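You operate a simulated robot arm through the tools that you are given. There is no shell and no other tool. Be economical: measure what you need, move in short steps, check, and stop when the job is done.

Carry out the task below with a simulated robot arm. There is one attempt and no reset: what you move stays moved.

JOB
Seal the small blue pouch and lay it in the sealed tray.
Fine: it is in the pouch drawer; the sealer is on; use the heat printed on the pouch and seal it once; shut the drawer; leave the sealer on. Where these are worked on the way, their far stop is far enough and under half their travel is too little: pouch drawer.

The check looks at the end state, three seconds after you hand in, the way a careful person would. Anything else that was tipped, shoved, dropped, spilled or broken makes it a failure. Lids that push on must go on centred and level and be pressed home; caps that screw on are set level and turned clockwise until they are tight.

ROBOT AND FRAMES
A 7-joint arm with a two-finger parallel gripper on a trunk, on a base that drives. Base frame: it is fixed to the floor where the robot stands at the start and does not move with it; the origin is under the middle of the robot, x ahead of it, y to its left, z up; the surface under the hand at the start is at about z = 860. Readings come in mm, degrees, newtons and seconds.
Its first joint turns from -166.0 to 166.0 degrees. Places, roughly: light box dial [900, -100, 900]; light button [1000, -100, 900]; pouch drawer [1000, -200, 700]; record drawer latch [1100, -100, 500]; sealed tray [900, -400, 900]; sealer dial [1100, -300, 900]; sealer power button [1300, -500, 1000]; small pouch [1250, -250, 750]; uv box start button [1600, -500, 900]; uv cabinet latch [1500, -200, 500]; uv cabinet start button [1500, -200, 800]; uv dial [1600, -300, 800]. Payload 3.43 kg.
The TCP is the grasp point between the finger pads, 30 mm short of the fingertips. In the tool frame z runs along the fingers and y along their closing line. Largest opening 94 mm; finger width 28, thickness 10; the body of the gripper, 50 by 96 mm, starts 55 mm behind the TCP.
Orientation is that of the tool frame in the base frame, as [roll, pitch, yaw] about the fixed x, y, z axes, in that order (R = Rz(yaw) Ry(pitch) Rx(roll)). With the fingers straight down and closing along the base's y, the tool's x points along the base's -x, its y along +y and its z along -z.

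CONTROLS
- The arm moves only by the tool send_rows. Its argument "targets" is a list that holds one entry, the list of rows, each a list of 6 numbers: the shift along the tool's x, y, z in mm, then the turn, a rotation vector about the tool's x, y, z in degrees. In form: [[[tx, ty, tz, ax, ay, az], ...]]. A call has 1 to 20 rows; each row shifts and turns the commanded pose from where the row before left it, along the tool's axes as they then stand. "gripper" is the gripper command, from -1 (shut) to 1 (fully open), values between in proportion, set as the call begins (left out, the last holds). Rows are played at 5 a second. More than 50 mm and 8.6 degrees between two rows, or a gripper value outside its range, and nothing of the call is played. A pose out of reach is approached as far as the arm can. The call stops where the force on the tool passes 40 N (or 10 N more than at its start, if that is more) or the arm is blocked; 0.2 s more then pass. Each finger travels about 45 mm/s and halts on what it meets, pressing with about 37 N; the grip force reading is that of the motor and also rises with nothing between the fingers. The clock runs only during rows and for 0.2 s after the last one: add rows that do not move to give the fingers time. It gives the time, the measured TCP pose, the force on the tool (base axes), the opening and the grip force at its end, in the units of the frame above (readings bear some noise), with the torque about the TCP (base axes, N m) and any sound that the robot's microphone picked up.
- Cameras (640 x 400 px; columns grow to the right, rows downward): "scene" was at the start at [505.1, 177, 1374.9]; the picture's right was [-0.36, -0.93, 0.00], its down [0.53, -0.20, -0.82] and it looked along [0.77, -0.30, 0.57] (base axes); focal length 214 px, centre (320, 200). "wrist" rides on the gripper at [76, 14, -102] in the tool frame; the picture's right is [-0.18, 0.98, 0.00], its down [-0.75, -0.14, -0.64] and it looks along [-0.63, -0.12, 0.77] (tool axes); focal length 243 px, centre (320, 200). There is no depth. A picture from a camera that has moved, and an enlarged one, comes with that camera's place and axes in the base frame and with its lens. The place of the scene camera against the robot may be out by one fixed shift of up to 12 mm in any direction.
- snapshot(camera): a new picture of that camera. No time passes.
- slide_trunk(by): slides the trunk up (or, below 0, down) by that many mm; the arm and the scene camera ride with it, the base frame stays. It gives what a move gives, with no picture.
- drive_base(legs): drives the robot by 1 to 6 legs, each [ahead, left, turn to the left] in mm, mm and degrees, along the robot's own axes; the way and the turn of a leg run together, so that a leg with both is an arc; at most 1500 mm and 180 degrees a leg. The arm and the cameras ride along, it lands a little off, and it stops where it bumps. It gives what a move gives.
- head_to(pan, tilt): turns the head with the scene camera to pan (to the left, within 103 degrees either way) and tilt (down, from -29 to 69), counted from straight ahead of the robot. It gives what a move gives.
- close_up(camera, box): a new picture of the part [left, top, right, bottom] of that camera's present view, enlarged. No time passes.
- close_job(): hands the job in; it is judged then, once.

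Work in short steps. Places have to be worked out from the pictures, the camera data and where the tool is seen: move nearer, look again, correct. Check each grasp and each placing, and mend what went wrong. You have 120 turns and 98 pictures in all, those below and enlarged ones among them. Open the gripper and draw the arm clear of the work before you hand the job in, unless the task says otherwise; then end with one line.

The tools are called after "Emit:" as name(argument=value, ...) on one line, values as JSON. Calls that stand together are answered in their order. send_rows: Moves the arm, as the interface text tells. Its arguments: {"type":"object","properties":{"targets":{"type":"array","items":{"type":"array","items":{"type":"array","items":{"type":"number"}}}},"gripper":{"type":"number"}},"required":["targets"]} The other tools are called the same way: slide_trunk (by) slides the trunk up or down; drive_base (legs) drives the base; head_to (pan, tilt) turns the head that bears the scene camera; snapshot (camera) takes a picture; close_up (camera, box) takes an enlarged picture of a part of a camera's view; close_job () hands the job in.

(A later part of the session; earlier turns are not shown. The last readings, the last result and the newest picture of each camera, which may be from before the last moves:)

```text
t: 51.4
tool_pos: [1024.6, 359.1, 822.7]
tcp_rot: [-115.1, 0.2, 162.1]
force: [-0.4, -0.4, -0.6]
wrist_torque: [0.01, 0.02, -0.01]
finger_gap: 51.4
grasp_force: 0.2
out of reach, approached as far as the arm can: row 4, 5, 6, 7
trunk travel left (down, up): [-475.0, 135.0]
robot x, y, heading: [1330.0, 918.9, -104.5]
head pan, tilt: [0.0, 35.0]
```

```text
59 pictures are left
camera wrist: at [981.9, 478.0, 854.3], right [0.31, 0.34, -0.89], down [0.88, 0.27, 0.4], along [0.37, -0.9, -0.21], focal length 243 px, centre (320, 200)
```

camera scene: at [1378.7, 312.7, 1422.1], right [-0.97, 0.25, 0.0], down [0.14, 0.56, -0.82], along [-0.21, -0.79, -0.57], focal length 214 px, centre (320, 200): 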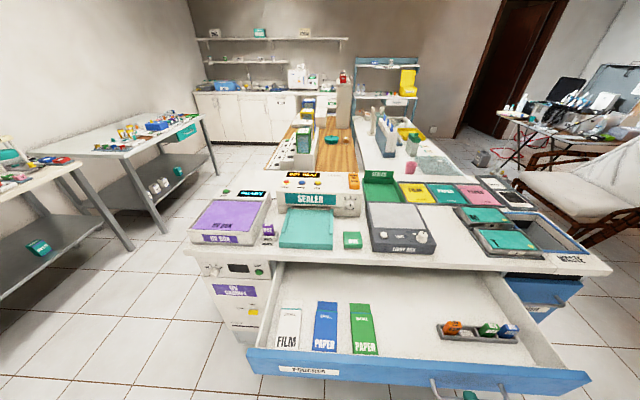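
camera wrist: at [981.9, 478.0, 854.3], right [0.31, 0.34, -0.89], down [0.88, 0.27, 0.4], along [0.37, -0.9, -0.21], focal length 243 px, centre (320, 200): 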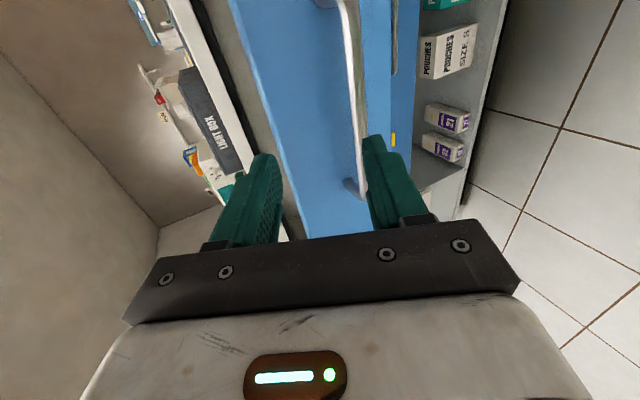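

Clear of the handle. Back off 120 mm, then bring the tool to vertical with the closing line along the bench.

Emit:
drive_base(legs=[[-120, 0, 0]])

Emit:
send_rows(targets=[[[0, 0, 0, -8.1, 0, 0], [0, 0, 0, -8.1, 0, 0], [0, 0, 0, -8.1, 0, 0], [0, 0, 0, -8.1, 0, 0], [0, 0, 0, -8.1, 0, 0], [0, 0, 0, -8.1, 0, 0], [0, 0, 0, -8.1, 0, 0], [0, 0, 0, -8.1, 0, 0]]], gripper=1)

Emit:
send_rows(targets=[[[0, 0, -20, 0, 0, 8.2], [0, 0, -20, 0, 0, 8.2], [0, 0, -20, 0, 0, 8.2], [0, 0, -20, 0, 0, 8.2], [0, 0, -20, 0, 0, 8.2], [0, 0, -20, 0, 0, 8.2], [0, 0, -20, 0, 0, 8.2], [0, 0, -20, 0, 0, 8.2], [0, 0, 0, 0, 0, 8.2], [0, 0, 0, 0, 0, 8.2], [0, 0, 0, 0, 0, 8]]])

Emit:
snapshot(camera="scene")

```text
t: 52.6
tool_pos: [1053.2, 475.7, 824.8]
tcp_rot: [-115.1, 0.1, 162.0]
force: [-0.6, -0.9, -0.7]
wrist_torque: [0.01, -0.02, 0.0]
finger_gap: 51.5
grasp_force: 0.0
trunk travel left (down, up): [-475.0, 135.0]
robot x, y, heading: [1363.7, 1028.1, -104.7]
head pan, tilt: [0.0, 35.0]
```

```text
t: 54.4
tool_pos: [1053.4, 475.9, 823.0]
tcp_rot: [-180.0, 0.2, 161.9]
force: [0.2, -0.6, 1.3]
wrist_torque: [0.0, 0.02, -0.02]
finger_gap: 94.2
grasp_force: 0.0
trunk travel left (down, up): [-475.0, 135.0]
robot x, y, heading: [1362.7, 1031.0, -104.6]
head pan, tilt: [0.0, 35.0]
```

```text
t: 56.8
tool_pos: [1052.4, 476.8, 985.2]
tcp_rot: [179.7, 0.1, 71.8]
force: [0.1, 0.8, 0.6]
wrist_torque: [-0.02, 0.01, 0.0]
finger_gap: 94.1
grasp_force: 0.1
trunk travel left (down, up): [-475.0, 135.0]
robot x, y, heading: [1364.6, 1034.7, -104.6]
head pan, tilt: [0.0, 35.0]
```

```text
58 pictures are left
camera scene: at [1422.7, 472.6, 1422.2], right [-0.97, 0.25, 0.0], down [0.15, 0.55, -0.82], along [-0.21, -0.79, -0.57], focal length 214 px, centre (320, 200)
```

scene: 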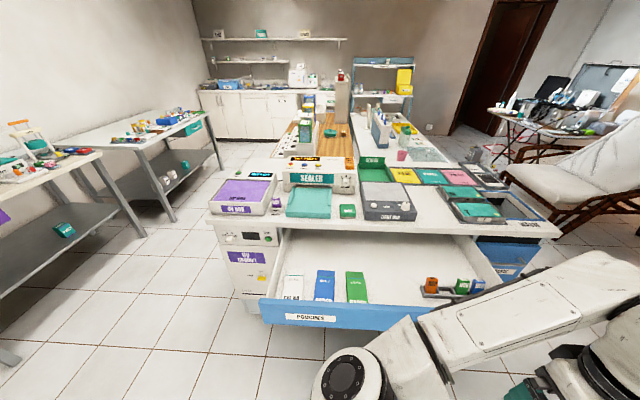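

Tool is vertical. Pouch lies about 363 mm to the left and 325 mm ahead; I shift the arm left 150 mm first.

Emit:
send_rows(targets=[[[0, 40, 0, 0, 0, 0], [0, 40, 0, 0, 0, 0], [0, 40, 0, 0, 0, 0], [0, 30, 0, 0, 0, 0]]])

Emit:
drive_base(legs=[[0, 205, 0], [200, 0, 0]])

Emit:
snapshot(camera="wrist")

Emit:
snapshot(camera="scene")

```text
t: 57.8
tool_pos: [1194.3, 427.8, 984.2]
tcp_rot: [179.8, 0.1, 71.9]
force: [-0.9, 0.4, 0.3]
wrist_torque: [0.01, -0.04, -0.02]
finger_gap: 94.5
grasp_force: 0.1
trunk travel left (down, up): [-475.0, 135.0]
robot x, y, heading: [1361.9, 1029.4, -104.8]
head pan, tilt: [0.0, 35.0]
```

```text
t: 60.6
tool_pos: [1346.6, 176.2, 984.5]
tcp_rot: [179.9, 0.2, 72.1]
force: [0.3, -0.8, -0.4]
wrist_torque: [0.01, 0.01, -0.01]
finger_gap: 94.1
grasp_force: 0.1
trunk travel left (down, up): [-475.0, 135.0]
robot x, y, heading: [1513.2, 782.8, -104.9]
head pan, tilt: [0.0, 35.0]
```

```text
57 pictures are left
camera wrist: at [1382.8, 246.1, 1087.4], right [0.88, -0.48, 0.0], down [-0.37, -0.67, 0.64], along [-0.3, -0.57, -0.77], focal length 243 px, centre (320, 200)
```

wrist: 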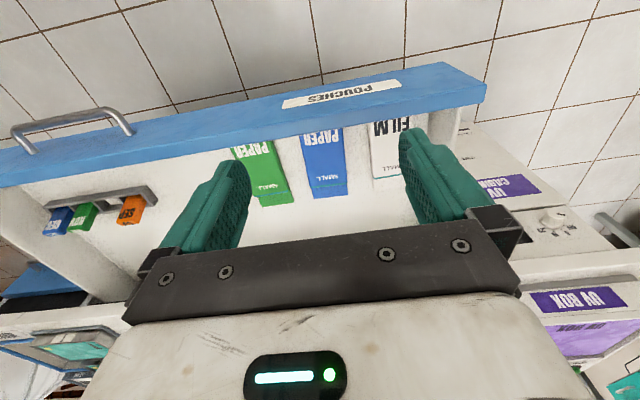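

```text
56 pictures are left
camera scene: at [1575.0, 221.8, 1422.3], right [-0.97, 0.25, 0.0], down [0.14, 0.56, -0.82], along [-0.21, -0.79, -0.57], focal length 214 px, centre (320, 200)
```

scene: 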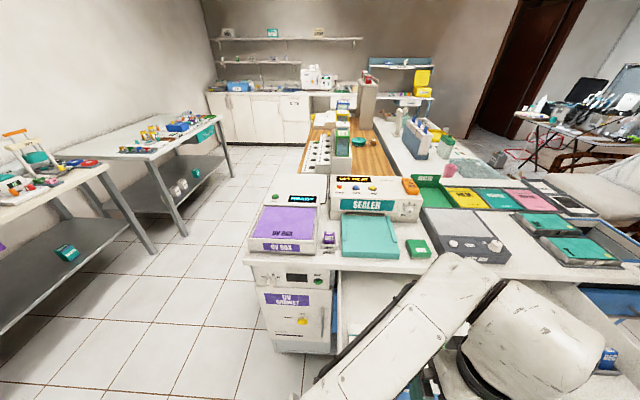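

Blue pouch body centre is near [1296, 66]. I move over it and descend part way.

Emit:
send_rows(targets=[[[-41, -5, 0, 0, 0, 0], [-41, -5, 0, 0, 0, 0], [-40, -4, 0, 0, 0, 0], [0, 0, 45, 0, 0, 0], [0, 0, 45, 0, 0, 0]]])

Emit:
snapshot(camera="wrist")

```text
t: 61.8
tool_pos: [1296.1, 62.6, 894.7]
tcp_rot: [179.7, 0.1, 72.0]
force: [0.3, 0.4, 0.4]
wrist_torque: [0.01, 0.0, 0.0]
finger_gap: 94.1
grasp_force: 0.1
trunk travel left (down, up): [-475.0, 135.0]
robot x, y, heading: [1514.3, 781.7, -104.5]
head pan, tilt: [0.0, 35.0]
```

```text
55 pictures are left
camera wrist: at [1332.4, 132.6, 996.7], right [0.88, -0.48, 0.01], down [-0.37, -0.67, 0.64], along [-0.3, -0.57, -0.77], focal length 243 px, centre (320, 200)
```

wrist: 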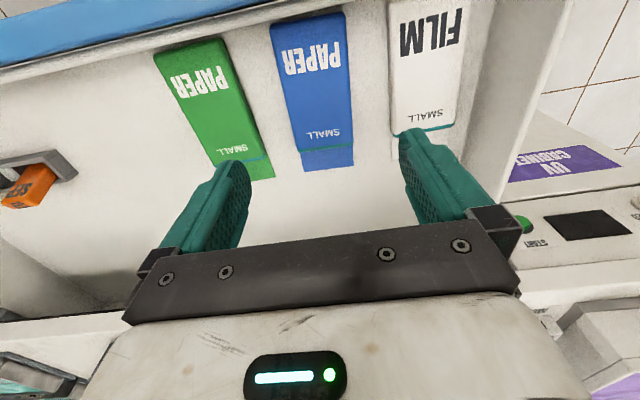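

Pouch well located; I align yaw, narrow the fingers to ~78 mm, and descend to z≈800 before looking.

Emit:
send_rows(targets=[[[10, 1, 0, 0, 0, 1.8], [0, 0, 32, 0, 0, 0], [0, 0, 32, 0, 0, 0], [0, 0, 31, 0, 0, 0]]], gripper=0.66)

Emit:
snapshot(camera="wrist")

```text
t: 62.8
tool_pos: [1299.0, 72.2, 800.8]
tcp_rot: [179.7, 0.2, 70.2]
force: [0.3, 0.2, -0.1]
wrist_torque: [-0.01, 0.0, 0.0]
finger_gap: 78.1
grasp_force: 0.0
trunk travel left (down, up): [-475.0, 135.0]
robot x, y, heading: [1510.6, 781.3, -104.4]
head pan, tilt: [0.0, 35.0]
```

```text
54 pictures are left
camera wrist: at [1337.6, 140.9, 902.3], right [0.86, -0.5, 0.01], down [-0.39, -0.66, 0.64], along [-0.32, -0.56, -0.77], focal length 243 px, centre (320, 200)
```

wrist: 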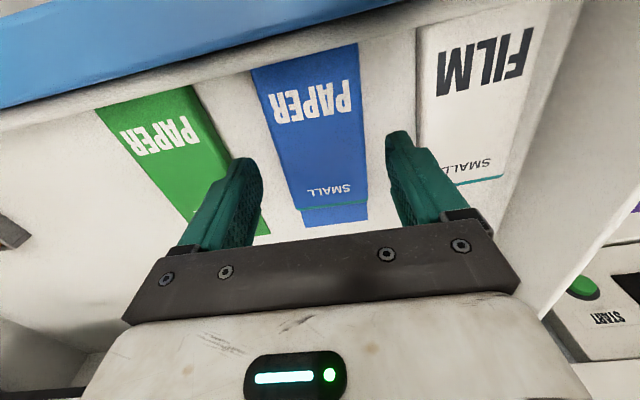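

The drawer floor is lower (~z 708) and the pouch ~70 mm wide. I open to ~86 mm and descend to z≈750.

Emit:
send_rows(targets=[[[0, 0, 0, 0, 0, 0], [0, 0, 25, 0, 0, 0], [0, 0, 25, 0, 0, 0]]], gripper=0.83)

Emit:
snapshot(camera="wrist")

```text
t: 63.6
tool_pos: [1301.5, 72.5, 750.2]
tcp_rot: [179.7, 0.1, 70.2]
force: [0.7, 0.7, -0.5]
wrist_torque: [0.0, 0.01, 0.0]
finger_gap: 86.0
grasp_force: 0.1
trunk travel left (down, up): [-475.0, 135.0]
robot x, y, heading: [1512.5, 780.8, -104.6]
head pan, tilt: [0.0, 35.0]
```

```text
53 pictures are left
camera wrist: at [1338.9, 140.6, 851.8], right [0.86, -0.5, 0.0], down [-0.39, -0.66, 0.64], along [-0.32, -0.56, -0.77], focal length 243 px, centre (320, 200)
```

wrist: 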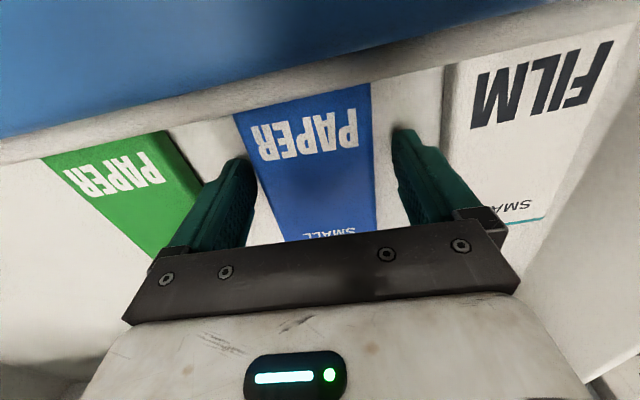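

Shift −4 mm to centre and descend gently till contact.

Emit:
send_rows(targets=[[[0, -4, 5, 0, 0, 0], [0, 0, 5, 0, 0, 0], [0, 0, 3, 0, 0, 0]]])

Emit:
close_up(camera="wrist", box=[160, 80, 480, 280])

```text
t: 64.2
tool_pos: [1297.2, 70.5, 746.1]
tcp_rot: [-180.0, 0.7, 70.4]
force: [0.3, -1.9, 19.1]
wrist_torque: [0.2, -0.01, 0.08]
finger_gap: 84.1
grasp_force: 0.1
trunk travel left (down, up): [-475.0, 135.0]
robot x, y, heading: [1513.0, 780.3, -104.3]
head pan, tilt: [0.0, 35.0]
stopped in row 2: the force on the tool passed its limit at 48 N (the readings are from after the stop); the commanded pose is now the measured one
```

```text
2.00 times, centred on (320, 180) of wrist
camera zoom: at [1336.3, 140.1, 848.8], right [0.86, -0.5, 0.0], down [-0.38, -0.65, 0.65], along [-0.33, -0.56, -0.76], focal length 485 px, centre (320, 240)
```

zoom: 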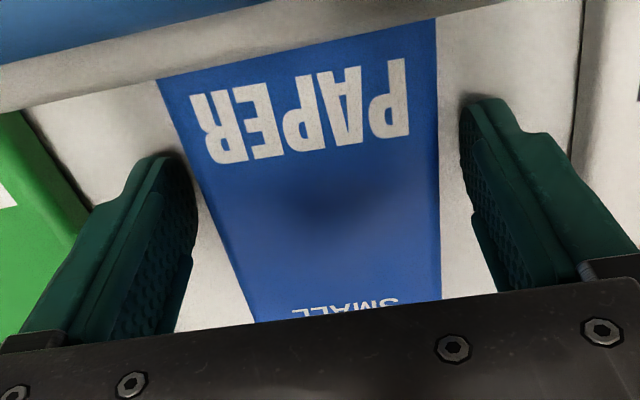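

Fingertips touch the drawer floor on both sides of the pouch. Lift 3 mm and close.

Emit:
send_rows(targets=[[[0, -3, -3, 0, 0, 0], [0, 0, 0, 0, 0, 0]]])

Emit:
send_rows(targets=[[[0, 0, 0, 0, 0, 0], [0, 0, 0, 0, 0, 0], [0, 0, 0, 0, 0, 0], [0, 0, 0, 0, 0, 0]]], gripper=-1)

Emit:
close_up(camera="wrist", box=[160, 80, 480, 280])

```text
t: 64.8
tool_pos: [1295.5, 72.8, 747.4]
tcp_rot: [-180.0, 0.6, 70.4]
force: [0.1, 0.2, -0.4]
wrist_torque: [-0.02, 0.01, 0.03]
finger_gap: 86.0
grasp_force: 0.1
trunk travel left (down, up): [-475.0, 135.0]
robot x, y, heading: [1513.5, 781.9, -104.6]
head pan, tilt: [0.0, 35.0]
```

```text
t: 65.8
tool_pos: [1294.7, 73.0, 748.4]
tcp_rot: [179.9, 0.5, 70.4]
force: [-0.1, -0.3, 1.1]
wrist_torque: [0.01, 0.01, 0.0]
finger_gap: 69.3
grasp_force: 37.2
trunk travel left (down, up): [-475.0, 135.0]
robot x, y, heading: [1517.6, 778.9, -104.7]
head pan, tilt: [0.0, 35.0]
```

```text
2.00 times, centred on (320, 180) of wrist
camera zoom: at [1333.1, 141.4, 850.1], right [0.86, -0.5, 0.0], down [-0.38, -0.66, 0.65], along [-0.33, -0.56, -0.76], focal length 485 px, centre (320, 240)
```

zoom: 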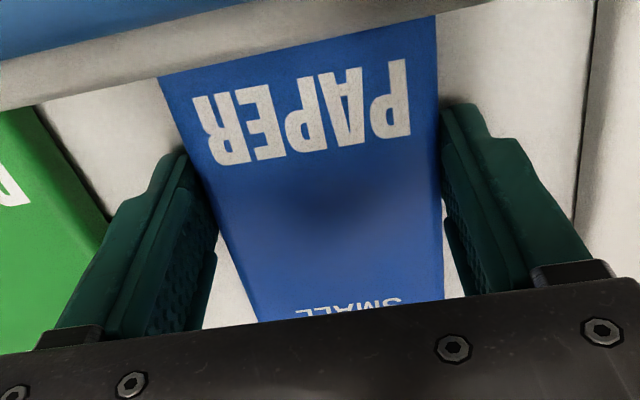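

Holding the pouch at 69 mm. Lift slowly.

Emit:
send_rows(targets=[[[0, 0, -10, 0, 0, 0], [0, 0, -20, 0, 0, 0], [0, 0, -30, 0, 0, 0], [0, 0, -30, 0, 0, 0], [0, 0, -30, 0, 0, 0], [0, 0, -30, 0, 0, 0], [0, 0, -30, 0, 0, 0], [0, 0, -30, 0, 0, 0], [0, 0, -30, 0, 0, 0]]])

Emit:
snapshot(camera="wrist")

Emit:
snapshot(camera="scene")

```text
t: 67.8
tool_pos: [1295.0, 76.1, 988.1]
tcp_rot: [179.9, 0.5, 70.3]
force: [0.7, -0.4, -0.5]
wrist_torque: [0.0, 0.01, 0.02]
finger_gap: 69.1
grasp_force: 37.7
trunk travel left (down, up): [-475.0, 135.0]
robot x, y, heading: [1515.7, 785.0, -104.6]
head pan, tilt: [0.0, 35.0]
```

```text
50 pictures are left
camera wrist: at [1333.9, 144.8, 1090.2], right [0.86, -0.5, 0.0], down [-0.38, -0.66, 0.65], along [-0.32, -0.56, -0.76], focal length 243 px, centre (320, 200)
```

wrist: 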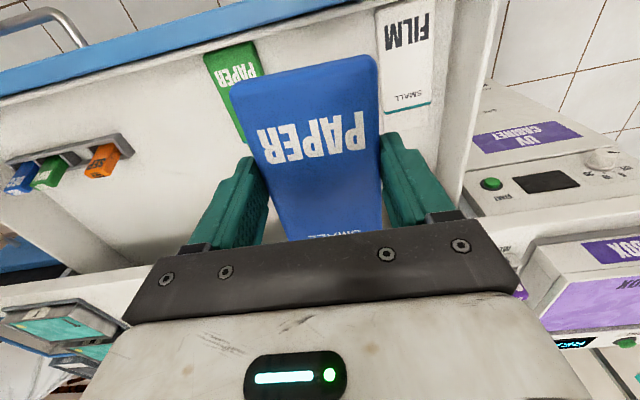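

```text
49 pictures are left
camera scene: at [1575.2, 221.7, 1422.1], right [-0.97, 0.25, 0.0], down [0.14, 0.56, -0.82], along [-0.21, -0.79, -0.57], focal length 214 px, centre (320, 200)
```

scene: 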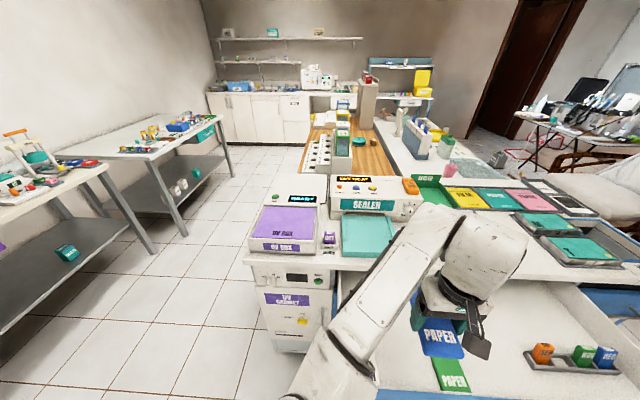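

Pouch is held level. I zoom on the sealer and its platen.

Emit:
close_up(camera="scene", box=[310, 165, 450, 265])

```text
4.00 times, centred on (380, 215) of scene
camera zoom: at [1575.2, 221.7, 1422.1], right [-0.97, 0.25, 0.0], down [0.14, 0.56, -0.82], along [-0.21, -0.79, -0.57], focal length 858 px, centre (80, 140)
```

zoom: 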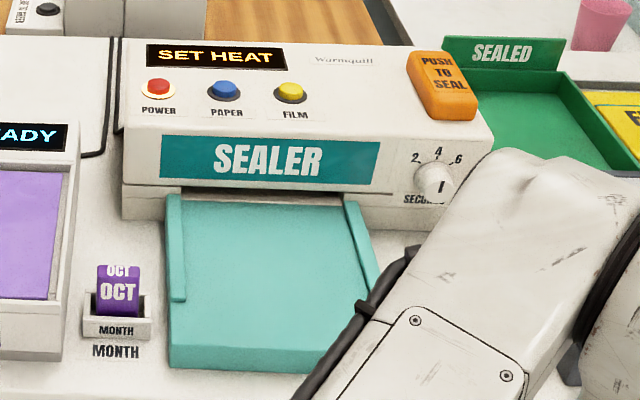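

Platen with side guides leads into the slot. I drive ahead 200 mm and left 60 mm to bring the pouch in front of the platen.

Emit:
drive_base(legs=[[0, 60, 0], [200, 0, 0]])

Emit:
snapshot(camera="scene")

Emit:
snapshot(camera="wrist")

```text
t: 70.0
tool_pos: [1302.8, -136.4, 986.9]
tcp_rot: [180.0, 0.5, 70.5]
force: [-0.1, -0.1, -1.2]
wrist_torque: [0.02, -0.04, -0.01]
finger_gap: 69.0
grasp_force: 37.2
trunk travel left (down, up): [-475.0, 135.0]
robot x, y, heading: [1519.6, 569.3, -104.4]
head pan, tilt: [0.0, 35.0]
```

```text
47 pictures are left
camera scene: at [1584.1, 10.3, 1422.3], right [-0.97, 0.25, 0.0], down [0.14, 0.56, -0.82], along [-0.2, -0.79, -0.57], focal length 214 px, centre (320, 200)
```

scene: 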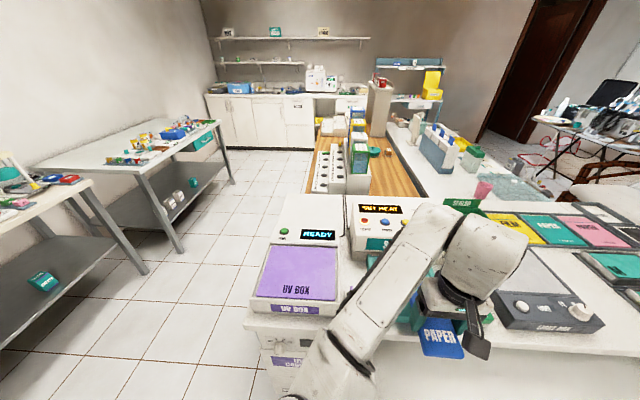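

```text
46 pictures are left
camera wrist: at [1342.9, -67.3, 1090.0], right [0.87, -0.5, 0.0], down [-0.38, -0.66, 0.65], along [-0.32, -0.56, -0.76], focal length 243 px, centre (320, 200)
```

wrist: 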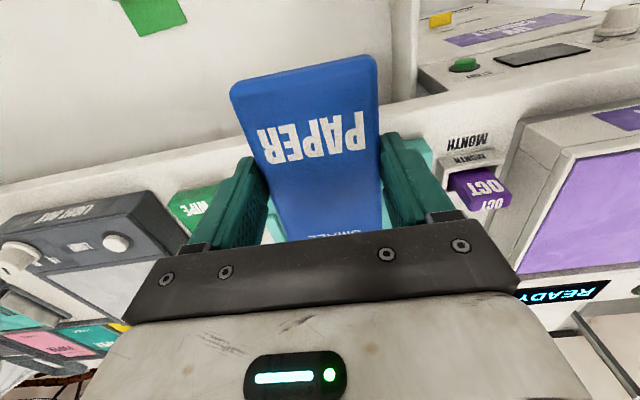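

The hand hides the platen. I shift the arm 150 mm to the right and a bit back to view the platen and slot beside the hand.

Emit:
send_rows(targets=[[[20, -45, 0, 0, 0, 0], [20, -45, 0, 0, 0, 0], [20, -45, 0, 0, 0, 0], [20, -25, 0, 0, 0, 0]]])

Emit:
close_up(camera="wrist", box=[320, 50, 640, 250])

Emit:
close_up(camera="scene", box=[320, 180, 480, 280])

```text
t: 71.0
tool_pos: [1181.3, -6.8, 987.3]
tcp_rot: [179.9, 0.5, 70.6]
force: [0.4, 0.3, -1.2]
wrist_torque: [0.02, 0.0, 0.01]
finger_gap: 69.2
grasp_force: 36.6
trunk travel left (down, up): [-475.0, 135.0]
robot x, y, heading: [1519.4, 568.7, -104.3]
head pan, tilt: [0.0, 35.0]
```

```text
2.00 times, centred on (480, 150) of wrist
camera zoom: at [1219.0, 62.5, 1089.1], right [0.87, -0.5, 0.0], down [-0.38, -0.66, 0.65], along [-0.32, -0.56, -0.76], focal length 485 px, centre (0, 300)
```

zoom: 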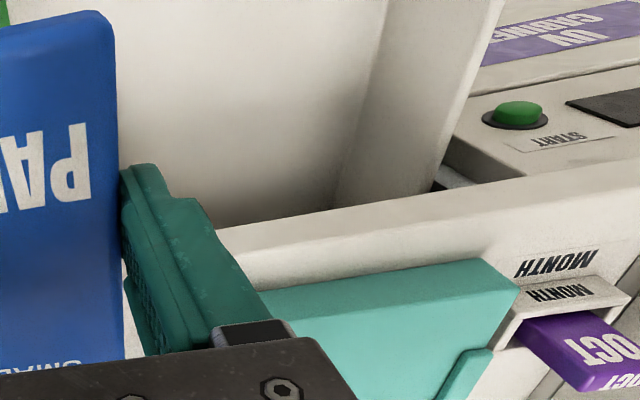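

```text
4.00 times, centred on (400, 230) of scene
camera zoom: at [1584.3, 10.2, 1422.2], right [-0.97, 0.25, 0.0], down [0.14, 0.56, -0.82], along [-0.2, -0.79, -0.57], focal length 858 px, centre (0, 80)
```

zoom: 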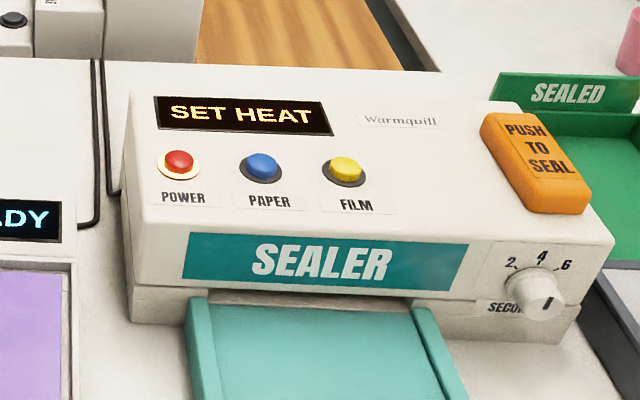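

Platen is ~200 mm wide and deep, slot line centre ≈[1217, −388]. I bring the pouch over the platen, its flap ~25 mm short of the slot.

Emit:
send_rows(targets=[[[-35, 40, 0, 0, 0, 0], [-35, 40, 0, 0, 0, 0], [-35, 40, 0, 0, 0, 0], [-35, 40, 0, 0, 0, 0], [-35, 9, 0, 0, 0, 0], [-32, 0, 0, 0, 0, 0]]])

Emit:
snapshot(camera="wrist")

Emit:
close_up(camera="scene", box=[310, 180, 550, 330])

```text
refused: row 1 steps farther than a row can; nothing moved
```

```text
43 pictures are left
camera wrist: at [1219.0, 62.5, 1089.1], right [0.87, -0.5, 0.0], down [-0.38, -0.66, 0.65], along [-0.32, -0.56, -0.76], focal length 243 px, centre (320, 200)
```

wrist: 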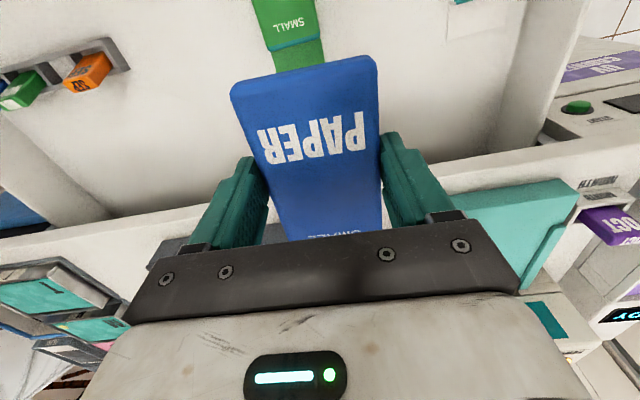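

```text
2.67 times, centred on (430, 255) of scene
camera zoom: at [1584.3, 10.2, 1422.2], right [-0.97, 0.25, 0.0], down [0.14, 0.56, -0.82], along [-0.2, -0.79, -0.57], focal length 572 px, centre (27, 53)
```

zoom: 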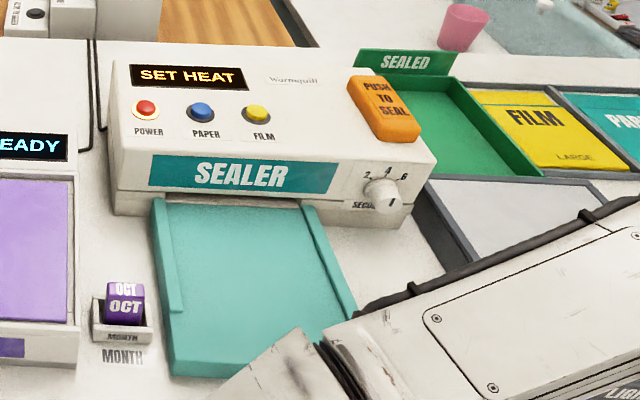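

Row was too long; resend with shorter rows.

Emit:
send_rows(targets=[[[-30, 36, 0, 0, 0, 0], [-30, 36, 0, 0, 0, 0], [-30, 36, 0, 0, 0, 0], [-30, 36, 0, 0, 0, 0], [-30, 18, 0, 0, 0, 0], [-30, 0, 0, 0, 0, 0], [-29, 0, 0, 0, 0, 0]]])

Emit:
snapshot(camera="wrist")

Emit:
close_up(camera="scene", box=[310, 180, 550, 330])

```text
t: 72.6
tool_pos: [1265.3, -255.2, 986.7]
tcp_rot: [179.9, 0.1, 70.3]
force: [8.8, 27.2, 2.2]
wrist_torque: [0.48, -0.22, 0.81]
finger_gap: 69.0
grasp_force: 37.1
trunk travel left (down, up): [-475.0, 135.0]
robot x, y, heading: [1521.3, 569.0, -104.4]
head pan, tilt: [0.0, 35.0]
```

```text
41 pictures are left
camera wrist: at [1304.3, -187.9, 1090.1], right [0.86, -0.5, 0.0], down [-0.39, -0.66, 0.64], along [-0.32, -0.56, -0.77], focal length 243 px, centre (320, 200)
```

wrist: 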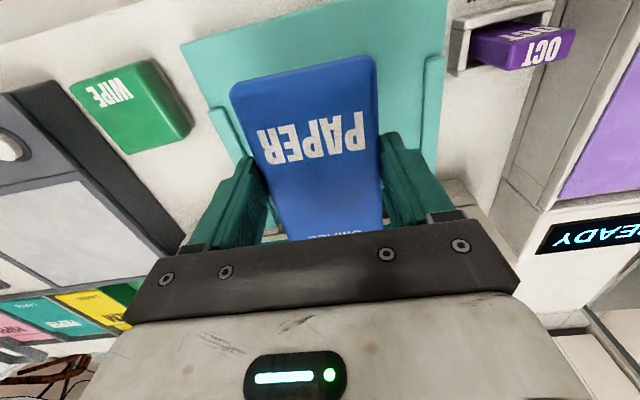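

```text
2.67 times, centred on (430, 255) of scene
camera zoom: at [1584.9, 12.0, 1422.8], right [-0.97, 0.25, 0.0], down [0.14, 0.55, -0.82], along [-0.2, -0.79, -0.57], focal length 572 px, centre (27, 53)
```

zoom: 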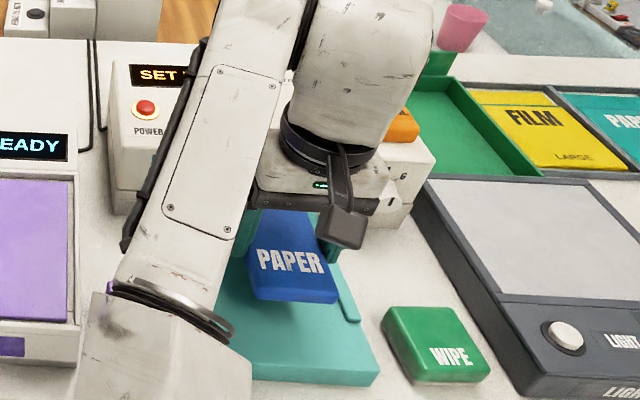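

There is a 27 N push-back: the flap touched the sealer's upper front. Back off 30 mm.

Emit:
send_rows(targets=[[[15, 0, 0, 0, 0, 0], [15, 0, 0, 0, 0, 0]]])

Emit:
close_up(camera="wrist", box=[160, 20, 480, 220])

```text
t: 73.2
tool_pos: [1274.2, -231.6, 989.0]
tcp_rot: [180.0, 0.6, 70.5]
force: [0.5, 0.6, -1.5]
wrist_torque: [0.02, -0.01, 0.0]
finger_gap: 69.0
grasp_force: 37.0
trunk travel left (down, up): [-475.0, 135.0]
robot x, y, heading: [1521.2, 566.6, -104.6]
head pan, tilt: [0.0, 35.0]
```

```text
2.00 times, centred on (320, 120) of wrist
camera zoom: at [1312.6, -162.3, 1090.7], right [0.87, -0.5, 0.0], down [-0.38, -0.66, 0.65], along [-0.32, -0.56, -0.76], focal length 485 px, centre (320, 360)
```

zoom: 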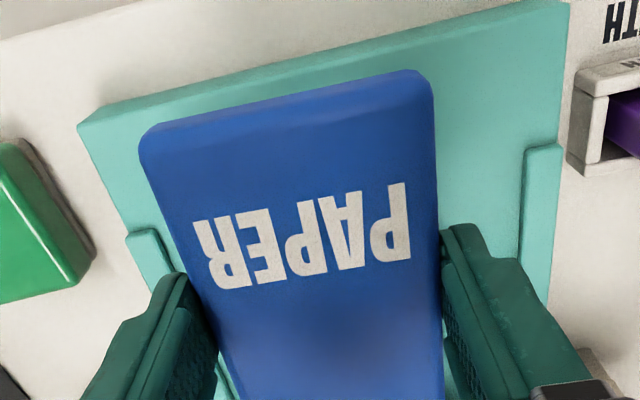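

Backed off; pouch is over the platen and parallel. Lower 75 mm, then feel for contact.

Emit:
send_rows(targets=[[[0, 6, 25, 0, 0, 0], [0, 0, 25, 0, 0, 0], [0, 0, 25, 0, 0, 0]]])

Emit:
send_rows(targets=[[[0, 0, 4, 0, 0, 0], [0, 0, 4, 0, 0, 0], [0, 0, 4, 0, 0, 0], [0, 0, 4, 0, 0, 0], [0, 0, 4, 0, 0, 0], [0, 0, 4, 0, 0, 0], [0, 0, 4, 0, 0, 0], [0, 0, 4, 0, 0, 0]]])

```text
t: 74.1
tool_pos: [1277.9, -233.2, 920.5]
tcp_rot: [-179.9, 1.1, 70.5]
force: [1.6, 8.0, 22.0]
wrist_torque: [0.66, -0.88, 0.33]
finger_gap: 68.9
grasp_force: 37.2
trunk travel left (down, up): [-475.0, 135.0]
robot x, y, heading: [1521.6, 572.2, -104.4]
head pan, tilt: [0.0, 35.0]
stopped in row 3: the force on the tool passed its limit at 47 N (the readings are from after the stop); the commanded pose is now the measured one
```

```text
t: 74.5
tool_pos: [1279.0, -233.7, 919.6]
tcp_rot: [-179.7, 1.3, 70.4]
force: [0.7, 6.5, 15.8]
wrist_torque: [0.51, -0.79, 0.24]
finger_gap: 69.1
grasp_force: 37.3
trunk travel left (down, up): [-475.0, 135.0]
robot x, y, heading: [1520.9, 573.0, -104.5]
head pan, tilt: [0.0, 35.0]
stopped in row 1: the force on the tool passed its limit at 45 N (the readings are from after the stop); the commanded pose is now the measured one
```

Contact at TCP z≈920, near the pouch's near/left corner. Look.

Emit:
snapshot(camera="wrist")

Emit:
close_up(camera="scene", box=[350, 230, 510, 330])

```text
38 pictures are left
camera wrist: at [1318.4, -163.7, 1021.3], right [0.86, -0.5, 0.0], down [-0.38, -0.65, 0.66], along [-0.33, -0.57, -0.75], focal length 243 px, centre (320, 200)
```

wrist: 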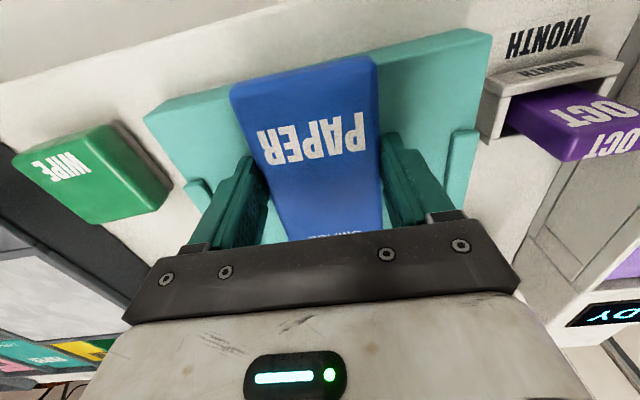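

```text
4.00 times, centred on (430, 280) of scene
camera zoom: at [1584.1, 11.5, 1422.4], right [-0.97, 0.25, 0.0], down [0.14, 0.56, -0.82], along [-0.2, -0.79, -0.57], focal length 858 px, centre (-120, -120)
```

zoom: 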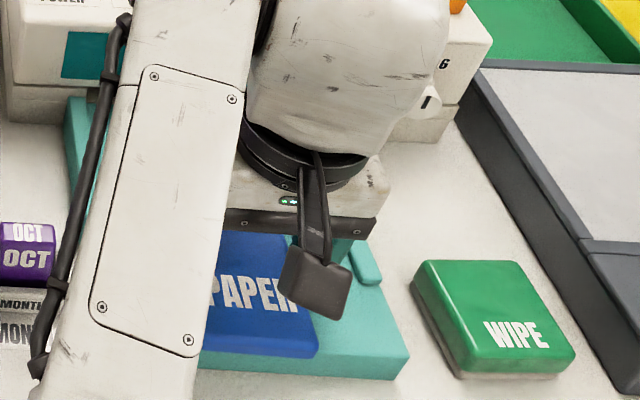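

The pouch rests on the platen (top ≈ z 888). I lift 2 mm and slide it forward toward the slot.

Emit:
send_rows(targets=[[[0, 0, -2.5, 0, 0, 0], [-8, 0, 0, 0, 0, 0], [-8, 0, 0, 0, 0, 0], [-8, 0, 0, 0, 0, 0]]])

```text
t: 75.5
tool_pos: [1269.7, -257.3, 923.2]
tcp_rot: [-179.8, 1.3, 70.4]
force: [-0.1, 0.5, -1.0]
wrist_torque: [0.05, -0.02, 0.0]
finger_gap: 69.3
grasp_force: 36.9
trunk travel left (down, up): [-475.0, 135.0]
robot x, y, heading: [1523.3, 573.1, -104.6]
head pan, tilt: [0.0, 35.0]
```

No resistance. I level the tool (pitch 1.3°) and continue forward.

Emit:
send_rows(targets=[[[0, 0, 0.5, 0, 1.3, 0], [-6, 0, 0, 0, 0, 0], [-6, 0, 0, 0, 0, 0], [-6, 0, 0, 0, 0, 0]]])

Emit:
close_up(camera="wrist", box=[120, 0, 520, 250])

```text
t: 76.5
tool_pos: [1265.2, -273.4, 922.1]
tcp_rot: [-179.9, -0.2, 70.5]
force: [-1.3, 0.2, 0.0]
wrist_torque: [0.0, 0.02, 0.03]
finger_gap: 69.3
grasp_force: 36.4
trunk travel left (down, up): [-475.0, 135.0]
robot x, y, heading: [1520.6, 573.8, -104.4]
head pan, tilt: [0.0, 35.0]
```

```text
1.60 times, centred on (320, 125) of wrist
camera zoom: at [1303.2, -206.5, 1024.5], right [0.86, -0.5, 0.0], down [-0.38, -0.66, 0.64], along [-0.32, -0.55, -0.77], focal length 388 px, centre (320, 320)
```

zoom: 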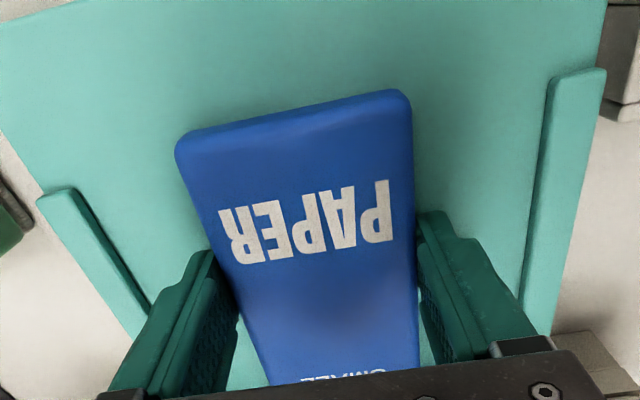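

The flap has passed the front without resistance, so it's entering the slot. Continue in small steps.

Emit:
send_rows(targets=[[[-4, 0, 0, 0, 0, 0], [-4, 0, 0, 0, 0, 0], [0, 0, 0, 0, 0, 0]]])

Emit:
snapshot(camera="scene")

```text
t: 77.3
tool_pos: [1262.1, -282.0, 921.3]
tcp_rot: [-179.9, -0.1, 70.5]
force: [-0.3, -0.6, 0.4]
wrist_torque: [-0.08, -0.01, 0.03]
finger_gap: 68.9
grasp_force: 36.4
trunk travel left (down, up): [-475.0, 135.0]
robot x, y, heading: [1519.3, 572.0, -104.5]
head pan, tilt: [0.0, 35.0]
```

```text
35 pictures are left
camera scene: at [1583.9, 10.5, 1422.2], right [-0.97, 0.25, 0.0], down [0.14, 0.56, -0.82], along [-0.2, -0.79, -0.57], focal length 214 px, centre (320, 200)
```

scene: 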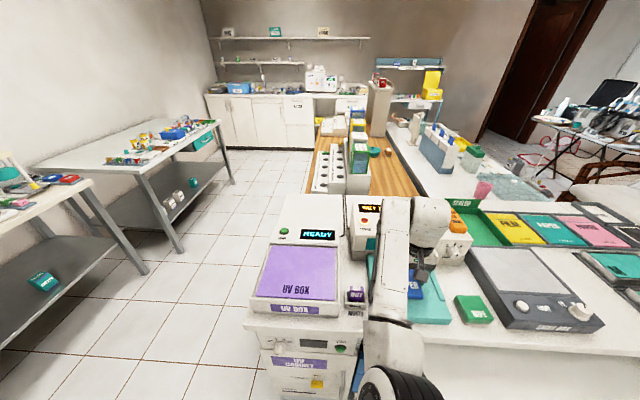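

Still free. Go on up to 12 mm more, watching force.

Emit:
send_rows(targets=[[[-4, 0, 0, 0, 0, 0], [-4, 0, 0, 0, 0, 0], [-4, 0, 0, 0, 0, 0], [0, 0, 0, 0, 0, 0]]])

```text
t: 78.3
tool_pos: [1257.9, -290.3, 922.3]
tcp_rot: [-179.8, -0.3, 70.5]
force: [6.3, 23.7, 3.4]
wrist_torque: [-0.13, -0.08, 0.71]
finger_gap: 69.2
grasp_force: 37.3
trunk travel left (down, up): [-475.0, 135.0]
robot x, y, heading: [1519.2, 569.6, -104.4]
head pan, tilt: [0.0, 35.0]
```

It now meets the stop (24 N) ~37 mm past the front. Ease 1.5 mm, set it down, and release.

Emit:
send_rows(targets=[[[1.5, 0, 0, 0, 0, 0], [0, 0, 1.5, 0, 0, 0], [0, 0, 0, 0, 0, 0]]])

Emit:
send_rows(targets=[[[0, 0, 0, 0, 0, 0], [0, 0, 0, 0, 0, 0]]], gripper=0.75)

Emit:
send_rows(targets=[[[0, 0, -20, 0, 0, 0], [0, 0, -30, 0, 0, 0], [20, 0, -40, 0, 0, 0], [40, 0, -25, 0, 0, 0], [40, 0, -25, 0, 0, 0], [40, 0, -20, 0, 0, 0]]])

Emit:
snapshot(camera="wrist")

```text
t: 79.1
tool_pos: [1258.2, -290.6, 920.9]
tcp_rot: [-179.8, 0.1, 70.3]
force: [1.7, 15.5, 6.1]
wrist_torque: [-0.33, -0.05, 0.27]
finger_gap: 69.1
grasp_force: 37.0
trunk travel left (down, up): [-475.0, 135.0]
robot x, y, heading: [1520.9, 566.5, -104.4]
head pan, tilt: [0.0, 35.0]
```

```text
t: 79.7
tool_pos: [1258.9, -290.6, 919.8]
tcp_rot: [-179.8, 0.0, 70.5]
force: [0.8, -0.7, 1.6]
wrist_torque: [-0.05, -0.02, -0.05]
finger_gap: 82.3
grasp_force: 0.4
trunk travel left (down, up): [-475.0, 135.0]
robot x, y, heading: [1520.4, 566.4, -104.5]
head pan, tilt: [0.0, 35.0]
```

```text
t: 81.1
tool_pos: [1307.4, -157.3, 1080.8]
tcp_rot: [-179.9, -0.2, 70.4]
force: [0.2, 0.5, 0.1]
wrist_torque: [-0.02, -0.03, -0.02]
finger_gap: 82.4
grasp_force: 0.0
trunk travel left (down, up): [-475.0, 135.0]
robot x, y, heading: [1522.5, 570.4, -104.5]
head pan, tilt: [0.0, 35.0]
```

```text
34 pictures are left
camera wrist: at [1346.3, -89.9, 1183.3], right [0.86, -0.5, 0.0], down [-0.38, -0.67, 0.64], along [-0.32, -0.55, -0.77], focal length 243 px, centre (320, 200)
```

wrist: 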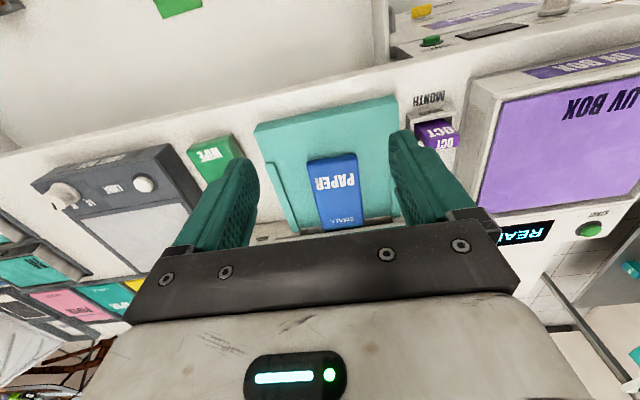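

The pouch sits with its flap in the slot. Next shut the drawer: I reposition the base so I can push the handle bar.

Emit:
drive_base(legs=[[-150, 0, 0], [0, -200, 0]])

Emit:
send_rows(targets=[[[40, -28, 0, 0, 0, 0], [40, -28, 0, 0, 0, 0], [40, -28, 0, 0, 0, 0], [40, -28, 0, 0, 0, 0], [40, -28, 0, 0, 0, 0], [40, -28, 0, 0, 0, 0], [40, -28, 0, 0, 0, 0], [30, -20, 0, 0, 0, 0]]], gripper=-1)

Emit:
snapshot(camera="scene")

Emit:
snapshot(camera="wrist")

```text
t: 83.7
tool_pos: [1149.6, 35.4, 1081.6]
tcp_rot: [-179.9, -0.1, 70.2]
force: [-0.5, 0.0, 0.6]
wrist_torque: [-0.04, -0.02, -0.01]
finger_gap: 82.1
grasp_force: 0.0
trunk travel left (down, up): [-475.0, 135.0]
robot x, y, heading: [1364.2, 765.4, -105.0]
head pan, tilt: [0.0, 35.0]
```

```text
t: 85.5
tool_pos: [1052.1, 400.9, 1080.5]
tcp_rot: [-179.9, -0.1, 70.3]
force: [0.7, -0.9, 0.2]
wrist_torque: [0.02, 0.03, -0.02]
finger_gap: 0.0
grasp_force: 33.0
trunk travel left (down, up): [-475.0, 135.0]
robot x, y, heading: [1369.0, 762.8, -104.9]
head pan, tilt: [0.0, 35.0]
```

```text
33 pictures are left
camera scene: at [1427.0, 203.5, 1422.2], right [-0.97, 0.25, 0.0], down [0.15, 0.56, -0.82], along [-0.21, -0.79, -0.57], focal length 214 px, centre (320, 200)
```

scene: 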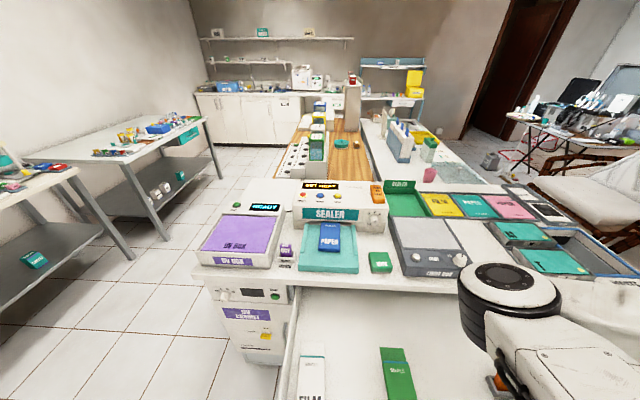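

```text
32 pictures are left
camera wrist: at [1090.8, 468.0, 1183.5], right [0.86, -0.51, 0.0], down [-0.39, -0.66, 0.64], along [-0.33, -0.55, -0.77], focal length 243 px, centre (320, 200)
```

wrist: 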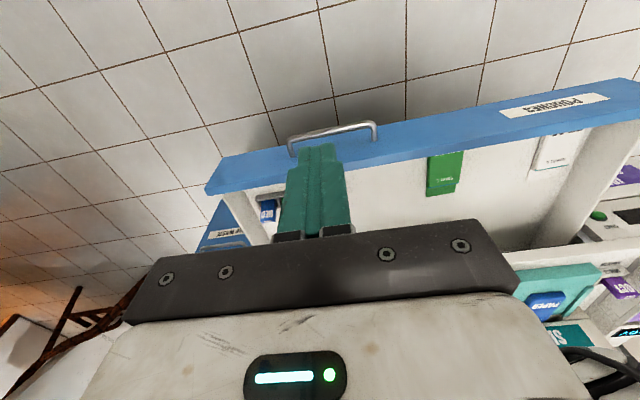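

I'm 85 mm in front of the handle with closed fingers. Lower to z≈785.

Emit:
send_rows(targets=[[[0, 0, 42, 0, 0, 0], [0, 0, 42, 0, 0, 0], [0, 0, 42, 0, 0, 0], [0, 0, 42, 0, 0, 0], [0, 0, 42, 0, 0, 0], [0, 0, 42, 0, 0, 0], [0, 0, 43, 0, 0, 0]]])

Emit:
snapshot(camera="wrist")

```text
t: 87.0
tool_pos: [1049.8, 401.6, 785.9]
tcp_rot: [-179.8, -0.1, 70.2]
force: [-0.3, 1.1, -0.1]
wrist_torque: [-0.03, 0.06, -0.04]
finger_gap: 0.0
grasp_force: 33.3
trunk travel left (down, up): [-475.0, 135.0]
robot x, y, heading: [1365.9, 763.9, -104.9]
head pan, tilt: [0.0, 35.0]
```

```text
31 pictures are left
camera wrist: at [1088.8, 469.3, 888.3], right [0.86, -0.51, 0.0], down [-0.39, -0.66, 0.64], along [-0.33, -0.55, -0.77], focal length 243 px, centre (320, 200)
```

wrist: 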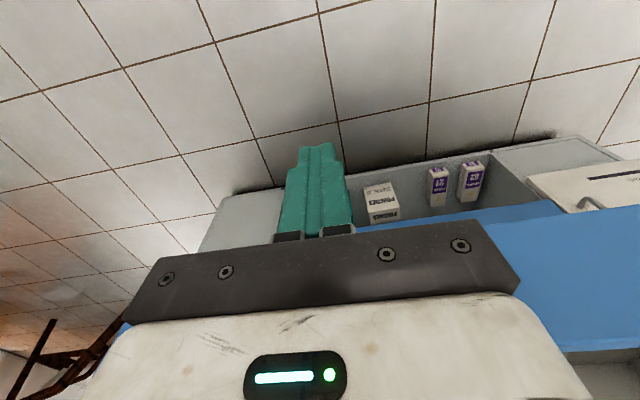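

Push the handle along the drawer axis ~350 mm.

Emit:
send_rows(targets=[[[-30, 0, 0, 0, 0, 0], [-25, 1, 0, 0, 0, 0], [-20, 1, 0, 0, 0, 0], [-25, 1, 0, 0, 0, 0], [-25, 1, 0, 0, 0, 0], [-25, 1, 0, 0, 0, 0], [-25, 1, 0, 0, 0, 0], [-25, 1, 0, 0, 0, 0], [-25, 1, 0, 0, 0, 0], [-25, 1, 0, 0, 0, 0], [-25, 1, 0, 0, 0, 0], [-25, 1, 0, 0, 0, 0], [-25, 1, 0, 0, 0, 0]]])

Emit:
snapshot(camera="scene")

```text
t: 89.8
tool_pos: [952.0, 90.7, 786.8]
tcp_rot: [-179.9, -0.1, 70.4]
force: [0.5, 0.0, -0.3]
wrist_torque: [0.0, -0.04, 0.0]
finger_gap: 0.1
grasp_force: 33.3
trunk travel left (down, up): [-475.0, 135.0]
robot x, y, heading: [1366.7, 762.9, -104.8]
head pan, tilt: [0.0, 35.0]
```

```text
30 pictures are left
camera scene: at [1426.6, 203.5, 1422.2], right [-0.97, 0.25, 0.0], down [0.15, 0.56, -0.82], along [-0.21, -0.79, -0.57], focal length 214 px, centre (320, 200)
```

scene: 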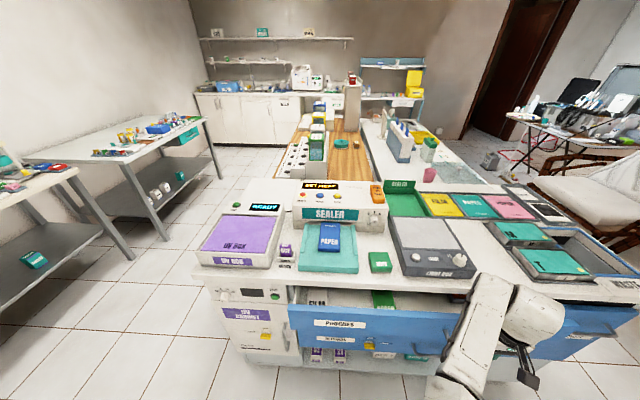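

Drawer nearly shut, ~60 mm left. Continue.

Emit:
send_rows(targets=[[[-20, 1, 0, 0, 0, 0], [-15, 0, 0, 0, 0, 0], [-10, 0, 0, 0, 0, 0], [-8, 0, 0, 0, 0, 0], [-5, 0, 0, 0, 0, 0], [-4, 0, 0, 0, 0, 0], [-4, 0, 0, 0, 0, 0], [-4, 0, 0, 0, 0, 0]]])

Emit:
close_up(camera="scene", box=[200, 220, 520, 400])

```text
t: 91.7
tool_pos: [929.3, 25.4, 785.0]
tcp_rot: [-179.9, -0.1, 70.2]
force: [0.0, -0.2, -0.5]
wrist_torque: [0.04, -0.02, 0.0]
finger_gap: 0.0
grasp_force: 33.0
trunk travel left (down, up): [-475.0, 135.0]
robot x, y, heading: [1365.5, 762.6, -104.5]
head pan, tilt: [0.0, 35.0]
```

```text
2.00 times, centred on (360, 310) of scene
camera zoom: at [1426.4, 203.5, 1422.2], right [-0.97, 0.25, 0.0], down [0.15, 0.56, -0.82], along [-0.21, -0.79, -0.57], focal length 429 px, centre (240, -20)
```

zoom: 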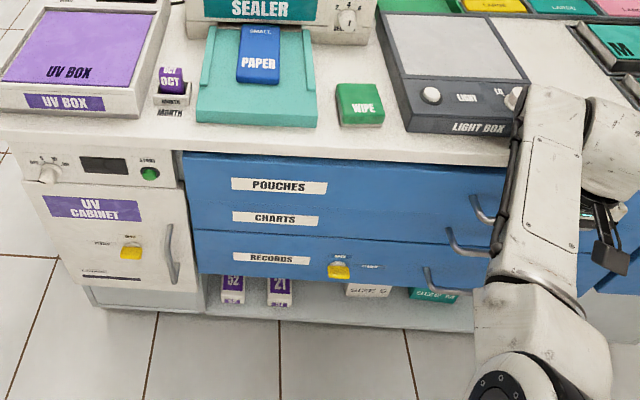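

Looks nearly flush; push the last few millimetres until it stops.

Emit:
send_rows(targets=[[[-4, 0, 0, 0, 0, 0], [-4, 0, 0, 0, 0, 0], [-4, 0, 0, 0, 0, 0], [-3, 0, 0, 0, 0, 0], [-3, 0, 0, 0, 0, 0]]])

```text
t: 92.7
tool_pos: [925.0, 16.8, 785.2]
tcp_rot: [-180.0, -1.0, 70.0]
force: [1.0, 4.8, 1.2]
wrist_torque: [0.1, 0.01, 0.01]
finger_gap: 0.1
grasp_force: 32.7
trunk travel left (down, up): [-475.0, 135.0]
robot x, y, heading: [1366.5, 762.4, -104.6]
head pan, tilt: [0.0, 35.0]
stopped in row 5: the force on the tool passed its limit at 45 N (the readings are from after the stop); the commanded pose is now the measured one
```

Drawer is shut. Back off, raise, and bring the arm in front of the robot.

Emit:
send_rows(targets=[[[25, 0, 0, 0, 0, 0], [25, 0, 0, 0, 0, 0], [0, 0, -42, 0, 0, 0], [0, 0, -42, 0, 0, 0], [0, 0, -42, 0, 0, 0], [0, 0, -42, 0, 0, 0], [0, 0, -42, 0, 0, 0], [0, 0, -42, 0, 0, 0], [0, 0, -43, 0, 0, 0], [0, 40, 0, 0, 0, 0], [0, 40, 0, 0, 0, 0], [0, 40, 0, 0, 0, 0], [0, 40, 0, 0, 0, 0], [0, 40, 0, 0, 0, 0]]])

Emit:
drive_base(legs=[[0, 200, 0], [300, 0, 0]])

Emit:
snapshot(camera="wrist")

Emit:
snapshot(camera="scene")

```text
t: 95.7
tool_pos: [1127.4, -9.4, 1082.2]
tcp_rot: [-179.9, -0.9, 70.0]
force: [-0.9, 0.7, -0.2]
wrist_torque: [0.01, 0.01, 0.02]
finger_gap: 0.2
grasp_force: 33.3
trunk travel left (down, up): [-475.0, 135.0]
robot x, y, heading: [1366.1, 761.3, -105.0]
head pan, tilt: [0.0, 35.0]
```

```text
t: 98.9
tool_pos: [1246.5, -347.2, 1082.2]
tcp_rot: [-179.9, -0.8, 70.1]
force: [-0.3, 0.3, 0.2]
wrist_torque: [-0.02, 0.01, 0.03]
finger_gap: 0.2
grasp_force: 32.9
trunk travel left (down, up): [-475.0, 135.0]
robot x, y, heading: [1483.0, 424.4, -104.5]
head pan, tilt: [0.0, 35.0]
```

```text
28 pictures are left
camera wrist: at [1284.5, -280.9, 1186.0], right [0.86, -0.51, 0.0], down [-0.39, -0.67, 0.63], along [-0.32, -0.54, -0.78], focal length 243 px, centre (320, 200)
```

wrist: 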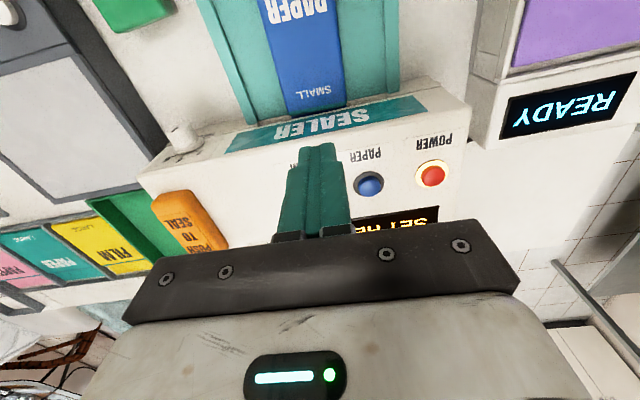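

```text
27 pictures are left
camera scene: at [1544.9, -133.5, 1422.3], right [-0.97, 0.25, 0.0], down [0.15, 0.56, -0.82], along [-0.21, -0.79, -0.57], focal length 214 px, centre (320, 200)
```

scene: 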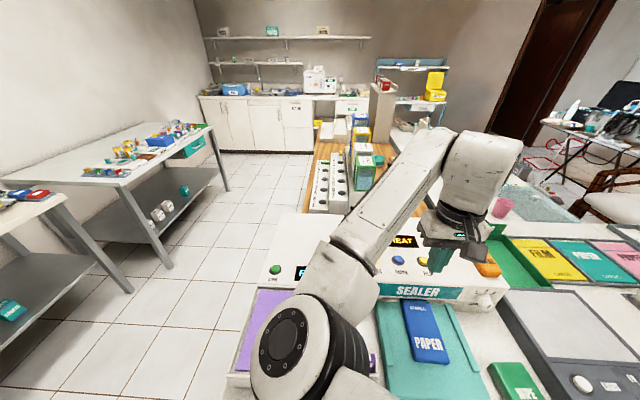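

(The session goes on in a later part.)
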